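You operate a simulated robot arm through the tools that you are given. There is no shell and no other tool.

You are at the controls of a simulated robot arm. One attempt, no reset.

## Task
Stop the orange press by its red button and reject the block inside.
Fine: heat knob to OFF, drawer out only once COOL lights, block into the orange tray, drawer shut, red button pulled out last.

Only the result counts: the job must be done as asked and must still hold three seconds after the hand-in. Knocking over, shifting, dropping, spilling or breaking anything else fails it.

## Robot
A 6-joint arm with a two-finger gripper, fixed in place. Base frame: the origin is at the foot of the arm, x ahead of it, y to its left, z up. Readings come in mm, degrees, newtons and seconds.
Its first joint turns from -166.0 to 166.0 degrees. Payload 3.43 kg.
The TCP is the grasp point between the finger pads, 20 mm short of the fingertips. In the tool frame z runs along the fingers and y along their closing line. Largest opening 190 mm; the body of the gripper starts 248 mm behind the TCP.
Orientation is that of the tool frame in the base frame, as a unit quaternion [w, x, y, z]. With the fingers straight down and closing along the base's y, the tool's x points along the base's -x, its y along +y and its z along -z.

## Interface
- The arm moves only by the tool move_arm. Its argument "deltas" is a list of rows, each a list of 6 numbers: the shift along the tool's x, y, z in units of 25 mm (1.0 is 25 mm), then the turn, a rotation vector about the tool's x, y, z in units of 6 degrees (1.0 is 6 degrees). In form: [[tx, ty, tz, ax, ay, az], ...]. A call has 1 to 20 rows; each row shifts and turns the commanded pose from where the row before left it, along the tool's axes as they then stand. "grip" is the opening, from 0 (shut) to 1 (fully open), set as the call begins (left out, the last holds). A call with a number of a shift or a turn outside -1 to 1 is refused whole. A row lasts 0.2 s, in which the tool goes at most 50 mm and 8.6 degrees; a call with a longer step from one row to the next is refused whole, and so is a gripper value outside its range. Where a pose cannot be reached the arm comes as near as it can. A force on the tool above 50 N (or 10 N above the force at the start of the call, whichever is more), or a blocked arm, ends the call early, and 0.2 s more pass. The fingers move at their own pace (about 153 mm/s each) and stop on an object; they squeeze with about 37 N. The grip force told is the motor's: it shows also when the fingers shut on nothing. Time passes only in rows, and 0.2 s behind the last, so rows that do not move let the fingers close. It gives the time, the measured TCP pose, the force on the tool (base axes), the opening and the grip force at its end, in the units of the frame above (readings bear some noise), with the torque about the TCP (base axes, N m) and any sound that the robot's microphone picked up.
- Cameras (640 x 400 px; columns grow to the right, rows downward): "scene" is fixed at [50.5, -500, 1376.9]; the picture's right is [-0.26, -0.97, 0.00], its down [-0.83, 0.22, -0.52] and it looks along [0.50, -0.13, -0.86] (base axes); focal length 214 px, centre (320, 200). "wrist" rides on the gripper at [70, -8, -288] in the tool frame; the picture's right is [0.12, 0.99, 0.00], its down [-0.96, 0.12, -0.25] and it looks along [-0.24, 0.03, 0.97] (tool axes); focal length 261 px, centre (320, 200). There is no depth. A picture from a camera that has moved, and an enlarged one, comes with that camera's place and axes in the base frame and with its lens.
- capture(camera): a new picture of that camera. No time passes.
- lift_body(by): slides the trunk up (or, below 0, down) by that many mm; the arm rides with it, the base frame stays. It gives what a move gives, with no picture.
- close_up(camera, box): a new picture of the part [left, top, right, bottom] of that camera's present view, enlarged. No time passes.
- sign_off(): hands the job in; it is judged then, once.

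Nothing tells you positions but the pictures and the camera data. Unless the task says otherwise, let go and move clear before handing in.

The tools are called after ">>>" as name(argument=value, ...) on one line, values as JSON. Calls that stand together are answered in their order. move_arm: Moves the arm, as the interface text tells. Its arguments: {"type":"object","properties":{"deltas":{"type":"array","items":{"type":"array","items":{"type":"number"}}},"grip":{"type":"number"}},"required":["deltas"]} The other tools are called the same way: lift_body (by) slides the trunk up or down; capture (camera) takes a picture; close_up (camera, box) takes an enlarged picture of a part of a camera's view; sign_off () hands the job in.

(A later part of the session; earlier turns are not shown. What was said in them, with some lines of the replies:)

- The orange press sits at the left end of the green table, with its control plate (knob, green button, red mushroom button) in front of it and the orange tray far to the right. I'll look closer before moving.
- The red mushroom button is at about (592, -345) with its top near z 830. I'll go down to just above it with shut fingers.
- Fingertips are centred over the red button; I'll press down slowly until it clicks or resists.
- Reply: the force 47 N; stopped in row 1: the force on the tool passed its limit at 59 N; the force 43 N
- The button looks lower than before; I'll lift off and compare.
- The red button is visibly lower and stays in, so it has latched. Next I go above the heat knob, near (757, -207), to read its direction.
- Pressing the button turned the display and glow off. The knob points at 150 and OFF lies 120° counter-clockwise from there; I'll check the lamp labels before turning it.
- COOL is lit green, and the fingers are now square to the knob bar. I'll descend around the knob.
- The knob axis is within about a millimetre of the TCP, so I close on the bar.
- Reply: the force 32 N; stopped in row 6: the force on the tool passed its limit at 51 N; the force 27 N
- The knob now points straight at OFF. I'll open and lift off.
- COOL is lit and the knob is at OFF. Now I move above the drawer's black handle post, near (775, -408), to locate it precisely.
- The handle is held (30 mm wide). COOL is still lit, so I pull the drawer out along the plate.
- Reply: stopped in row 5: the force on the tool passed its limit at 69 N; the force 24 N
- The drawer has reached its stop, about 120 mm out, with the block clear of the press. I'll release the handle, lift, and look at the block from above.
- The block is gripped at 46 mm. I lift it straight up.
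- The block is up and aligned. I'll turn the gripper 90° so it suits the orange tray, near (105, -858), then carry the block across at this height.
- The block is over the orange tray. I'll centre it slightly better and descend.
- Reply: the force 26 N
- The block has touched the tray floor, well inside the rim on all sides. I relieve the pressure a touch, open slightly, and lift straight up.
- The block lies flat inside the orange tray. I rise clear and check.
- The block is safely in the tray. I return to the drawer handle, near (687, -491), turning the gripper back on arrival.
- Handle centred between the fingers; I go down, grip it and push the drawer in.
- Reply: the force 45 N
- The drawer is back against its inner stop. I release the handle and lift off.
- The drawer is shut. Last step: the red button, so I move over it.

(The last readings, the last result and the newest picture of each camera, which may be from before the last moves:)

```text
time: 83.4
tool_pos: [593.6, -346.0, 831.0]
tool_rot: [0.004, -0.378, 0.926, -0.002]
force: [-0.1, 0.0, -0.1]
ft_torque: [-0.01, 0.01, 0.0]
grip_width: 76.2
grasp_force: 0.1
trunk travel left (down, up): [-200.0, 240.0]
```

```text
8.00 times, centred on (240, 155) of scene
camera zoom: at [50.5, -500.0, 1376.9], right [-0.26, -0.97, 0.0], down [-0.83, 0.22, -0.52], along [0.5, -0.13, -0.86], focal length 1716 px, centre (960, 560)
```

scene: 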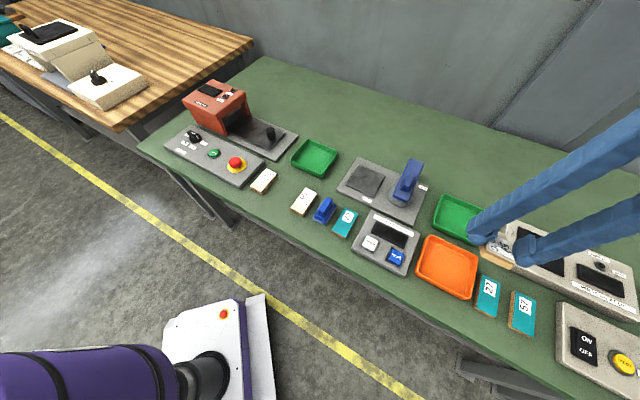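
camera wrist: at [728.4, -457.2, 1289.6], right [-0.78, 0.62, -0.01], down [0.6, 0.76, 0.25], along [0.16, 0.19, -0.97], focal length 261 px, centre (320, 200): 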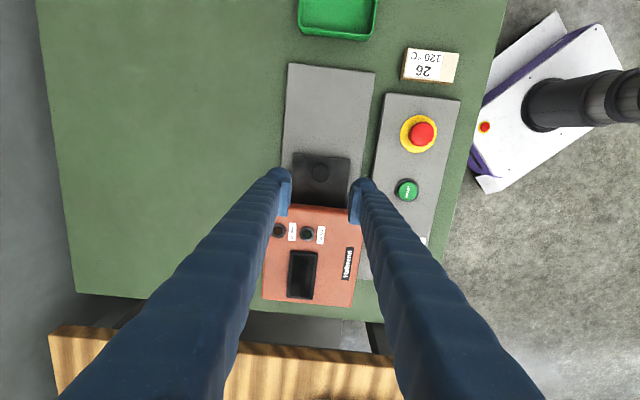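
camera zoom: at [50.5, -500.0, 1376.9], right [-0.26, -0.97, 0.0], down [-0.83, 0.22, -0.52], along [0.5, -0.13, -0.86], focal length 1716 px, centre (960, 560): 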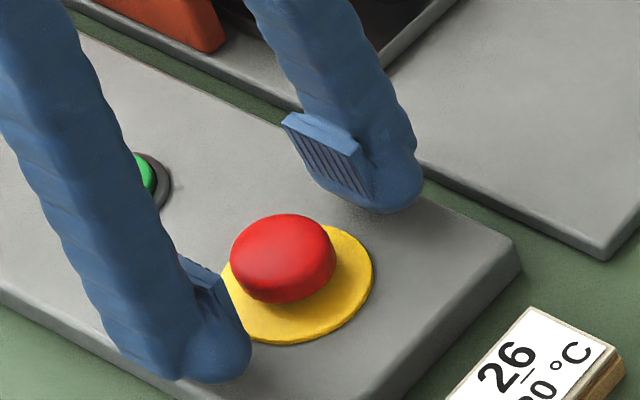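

>>> move_arm(deltas=[[0.05, 0, 0.1, 0, 0, 0], [0, 0, 0, 0, 0, 0]])

>>> move_arm(deltas=[[0, 0, 0, 0, 0, 0], [0, 0, 0, 0, 0, 0], [0, 0, 0, 0, 0, 0]], grip=0)

>>> close_up(camera="scene", box=[210, 130, 270, 180])

```text
time: 84.0
tool_pos: [592.0, -347.5, 828.9]
tool_rot: [0.004, -0.379, 0.926, -0.002]
force: [-0.6, 0.5, -0.1]
ft_torque: [0.02, 0.01, 0.02]
grip_width: 76.1
grasp_force: 0.1
trunk travel left (down, up): [-200.0, 240.0]
```

```text
time: 84.8
tool_pos: [592.1, -346.8, 828.4]
tool_rot: [0.004, -0.379, 0.925, -0.002]
force: [2.4, -3.7, -0.4]
ft_torque: [-0.06, -0.06, 0.0]
grip_width: 38.3
grasp_force: 45.2
trunk travel left (down, up): [-200.0, 240.0]
```

```text
8.00 times, centred on (240, 155) of scene
camera zoom: at [50.5, -500.0, 1376.9], right [-0.26, -0.97, 0.0], down [-0.83, 0.22, -0.52], along [0.5, -0.13, -0.86], focal length 1716 px, centre (960, 560)
```

zoom: 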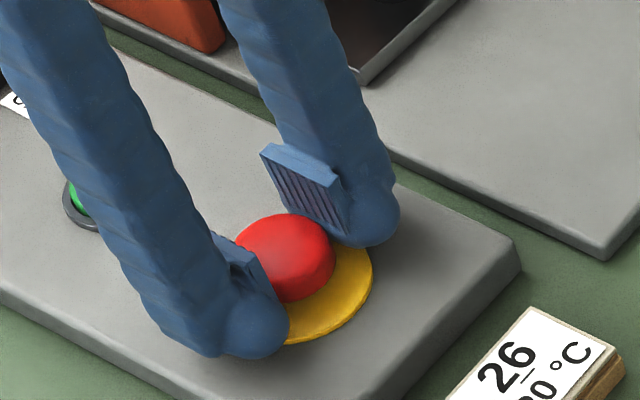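

The red head is gripped at 38 mm. I pull it gently upward in small steps.

>>> move_arm(deltas=[[0, 0, -0.1, 0, 0, 0], [0, 0, -0.1, 0, 0, 0], [0, 0, -0.1, 0, 0, 0], [0, 0, -0.1, 0, 0, 0], [0, 0, -0.1, 0, 0, 0], [0, 0, 0, 0, 0, 0]])

>>> close_up(camera="scene", box=[210, 130, 270, 180])

```text
time: 86.2
tool_pos: [591.2, -347.9, 840.9]
tool_rot: [0.003, -0.378, 0.926, -0.002]
force: [9.1, -4.7, -22.9]
ft_torque: [-0.06, -0.02, -0.04]
grip_width: 37.2
grasp_force: 45.0
trunk travel left (down, up): [-200.0, 240.0]
```

```text
8.00 times, centred on (240, 155) of scene
camera zoom: at [50.5, -500.0, 1376.9], right [-0.26, -0.97, 0.0], down [-0.83, 0.22, -0.52], along [0.5, -0.13, -0.86], focal length 1716 px, centre (960, 560)
```

zoom: 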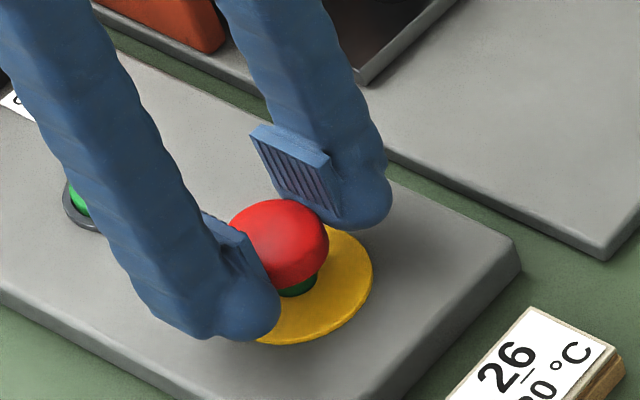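

The button came up and its green stem is showing. I let go and rise clear to compare.

>>> move_arm(deltas=[[0, 0, 0, 0, 0, 0], [0, 0, 0, 0, 0, 0], [0, 0, 0, 0, 0, 0], [0, 0, -0.5, 0, 0, 0], [0, 0, -1, 0, 0, 0], [0, 0, -1, 0, 0, 0], [0, 0, -1, 0, 0, 0], [0, 0, -1, 0, 0, 0], [0, 0, -1, 0, 0, 0], [0, 0, -1, 0, 0, 0], [0, 0, 0, 0, 0, 0]], grip=0.4)

>>> close_up(camera="scene", box=[210, 130, 270, 180])

>>> close_up(camera="scene", box=[150, 70, 310, 200])

>>> capture(camera="scene")

```text
time: 88.6
tool_pos: [591.0, -348.5, 1003.4]
tool_rot: [0.003, -0.379, 0.925, -0.002]
force: [-0.7, -0.3, -0.4]
ft_torque: [0.01, -0.03, -0.01]
grip_width: 75.9
grasp_force: 0.0
trunk travel left (down, up): [-200.0, 240.0]
```

```text
8.00 times, centred on (240, 155) of scene
camera zoom: at [50.5, -500.0, 1376.9], right [-0.26, -0.97, 0.0], down [-0.83, 0.22, -0.52], along [0.5, -0.13, -0.86], focal length 1716 px, centre (960, 560)
```

zoom: 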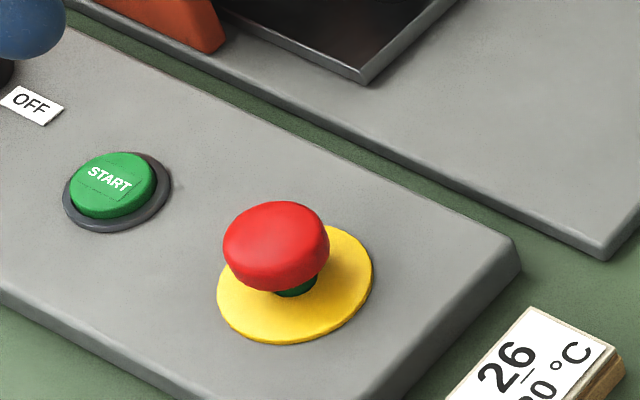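

```text
3.08 times, centred on (230, 135) of scene
camera zoom: at [50.5, -500.0, 1376.9], right [-0.26, -0.97, 0.0], down [-0.83, 0.22, -0.52], along [0.5, -0.13, -0.86], focal length 660 px, centre (597, 400)
```

zoom: 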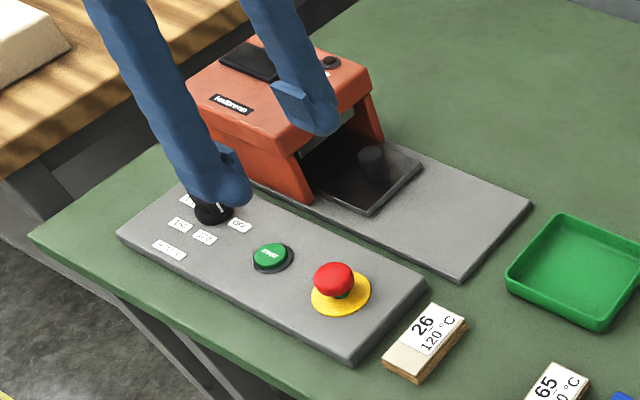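

```text
taken
```

scene: 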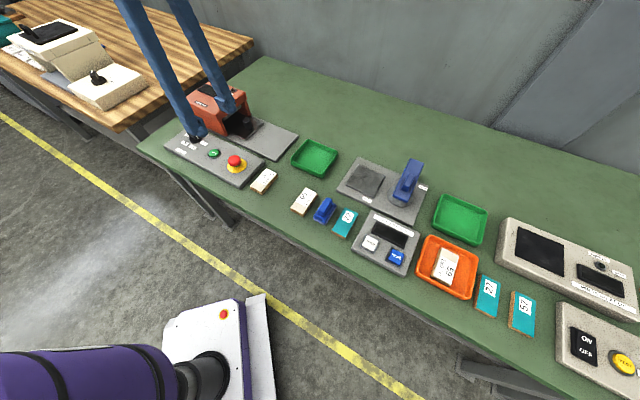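

The button is fully out, as at the start. I move the arm well clear and do a last check of the knob, drawer and tray.

>>> move_arm(deltas=[[0.5, 0, -1, 0, 0, 0], [1, 0, -1, 0, 0, 0], [1, 0, -1, 0, 0, 0], [1, 0, -1, 0, 0, 0], [0, 0, 0, 0, 0, 0]])

>>> close_up(camera="scene", box=[150, 70, 310, 200])

>>> close_up(camera="scene", box=[400, 200, 520, 320])

>>> capture(camera="wrist")

```text
time: 89.8
tool_pos: [527.9, -408.5, 1103.7]
tool_rot: [0.004, -0.378, 0.926, -0.001]
force: [-0.4, -0.1, -0.7]
ft_torque: [0.02, 0.01, 0.04]
grip_width: 76.3
grasp_force: 0.0
trunk travel left (down, up): [-200.0, 240.0]
```

```text
3.08 times, centred on (230, 135) of scene
camera zoom: at [50.5, -500.0, 1376.9], right [-0.26, -0.97, 0.0], down [-0.83, 0.22, -0.52], along [0.5, -0.13, -0.86], focal length 660 px, centre (597, 400)
```

zoom: 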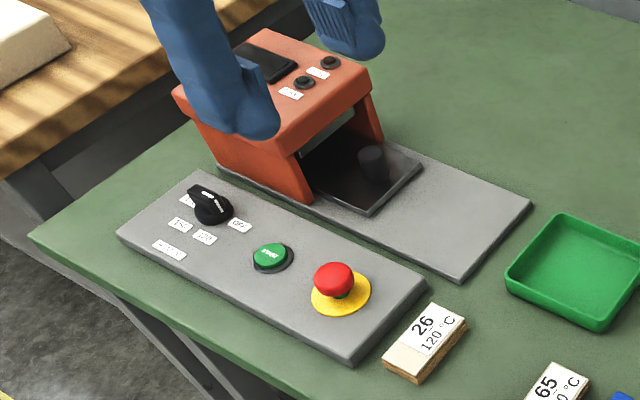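

```text
3.33 times, centred on (460, 260) of scene
camera zoom: at [50.5, -500.0, 1376.9], right [-0.26, -0.97, 0.0], down [-0.83, 0.22, -0.52], along [0.5, -0.13, -0.86], focal length 715 px, centre (-147, 0)
```

zoom: 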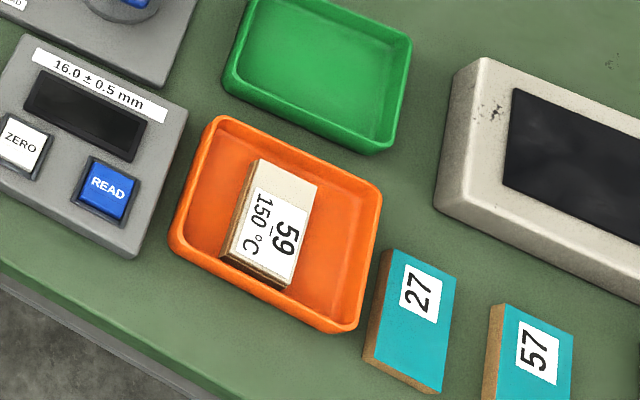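

```text
taken
camera wrist: at [481.6, -463.7, 1390.5], right [-0.78, 0.62, -0.01], down [0.6, 0.76, 0.25], along [0.16, 0.19, -0.97], focal length 261 px, centre (320, 200)
```

wrist: 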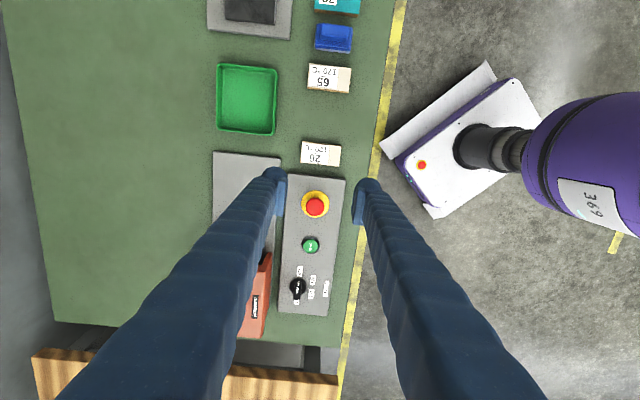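

The knob is at OFF, the drawer is shut, block 59 is flat in the orange tray, the red button is out, and nothing else has moved. The arm is clear, so I hand the job in.

>>> sign_off()

```text
The job is handed in.
```

I stopped the orange press, and block 59 is now in the orange tray. The job is handed in, but I haven't seen the verdict.

1. **Stop:** I pressed the red button until it latched, and the press's display and glow went off.
2. **Heat:** I turned the knob from 150 to OFF. COOL had already lit after the stop, before I touched the knob.
3. **Drawer out:** I pulled the drawer to its stop while COOL was lit. COOL went dark once the drawer was fully out and stayed dark after I shut it.
4. **Block:** I set block 59 down in the tray. It had tipped slightly in the grip, but it settled flat inside the rim when I let go.
5. **Drawer shut:** I pushed the drawer back against its inner stop, where it sat at the start.
6. **Red button:** I pulled it out last, and it stands as it did at the start.

In the last pictures, nothing else on the table had moved. The arm was clear with the gripper empty.
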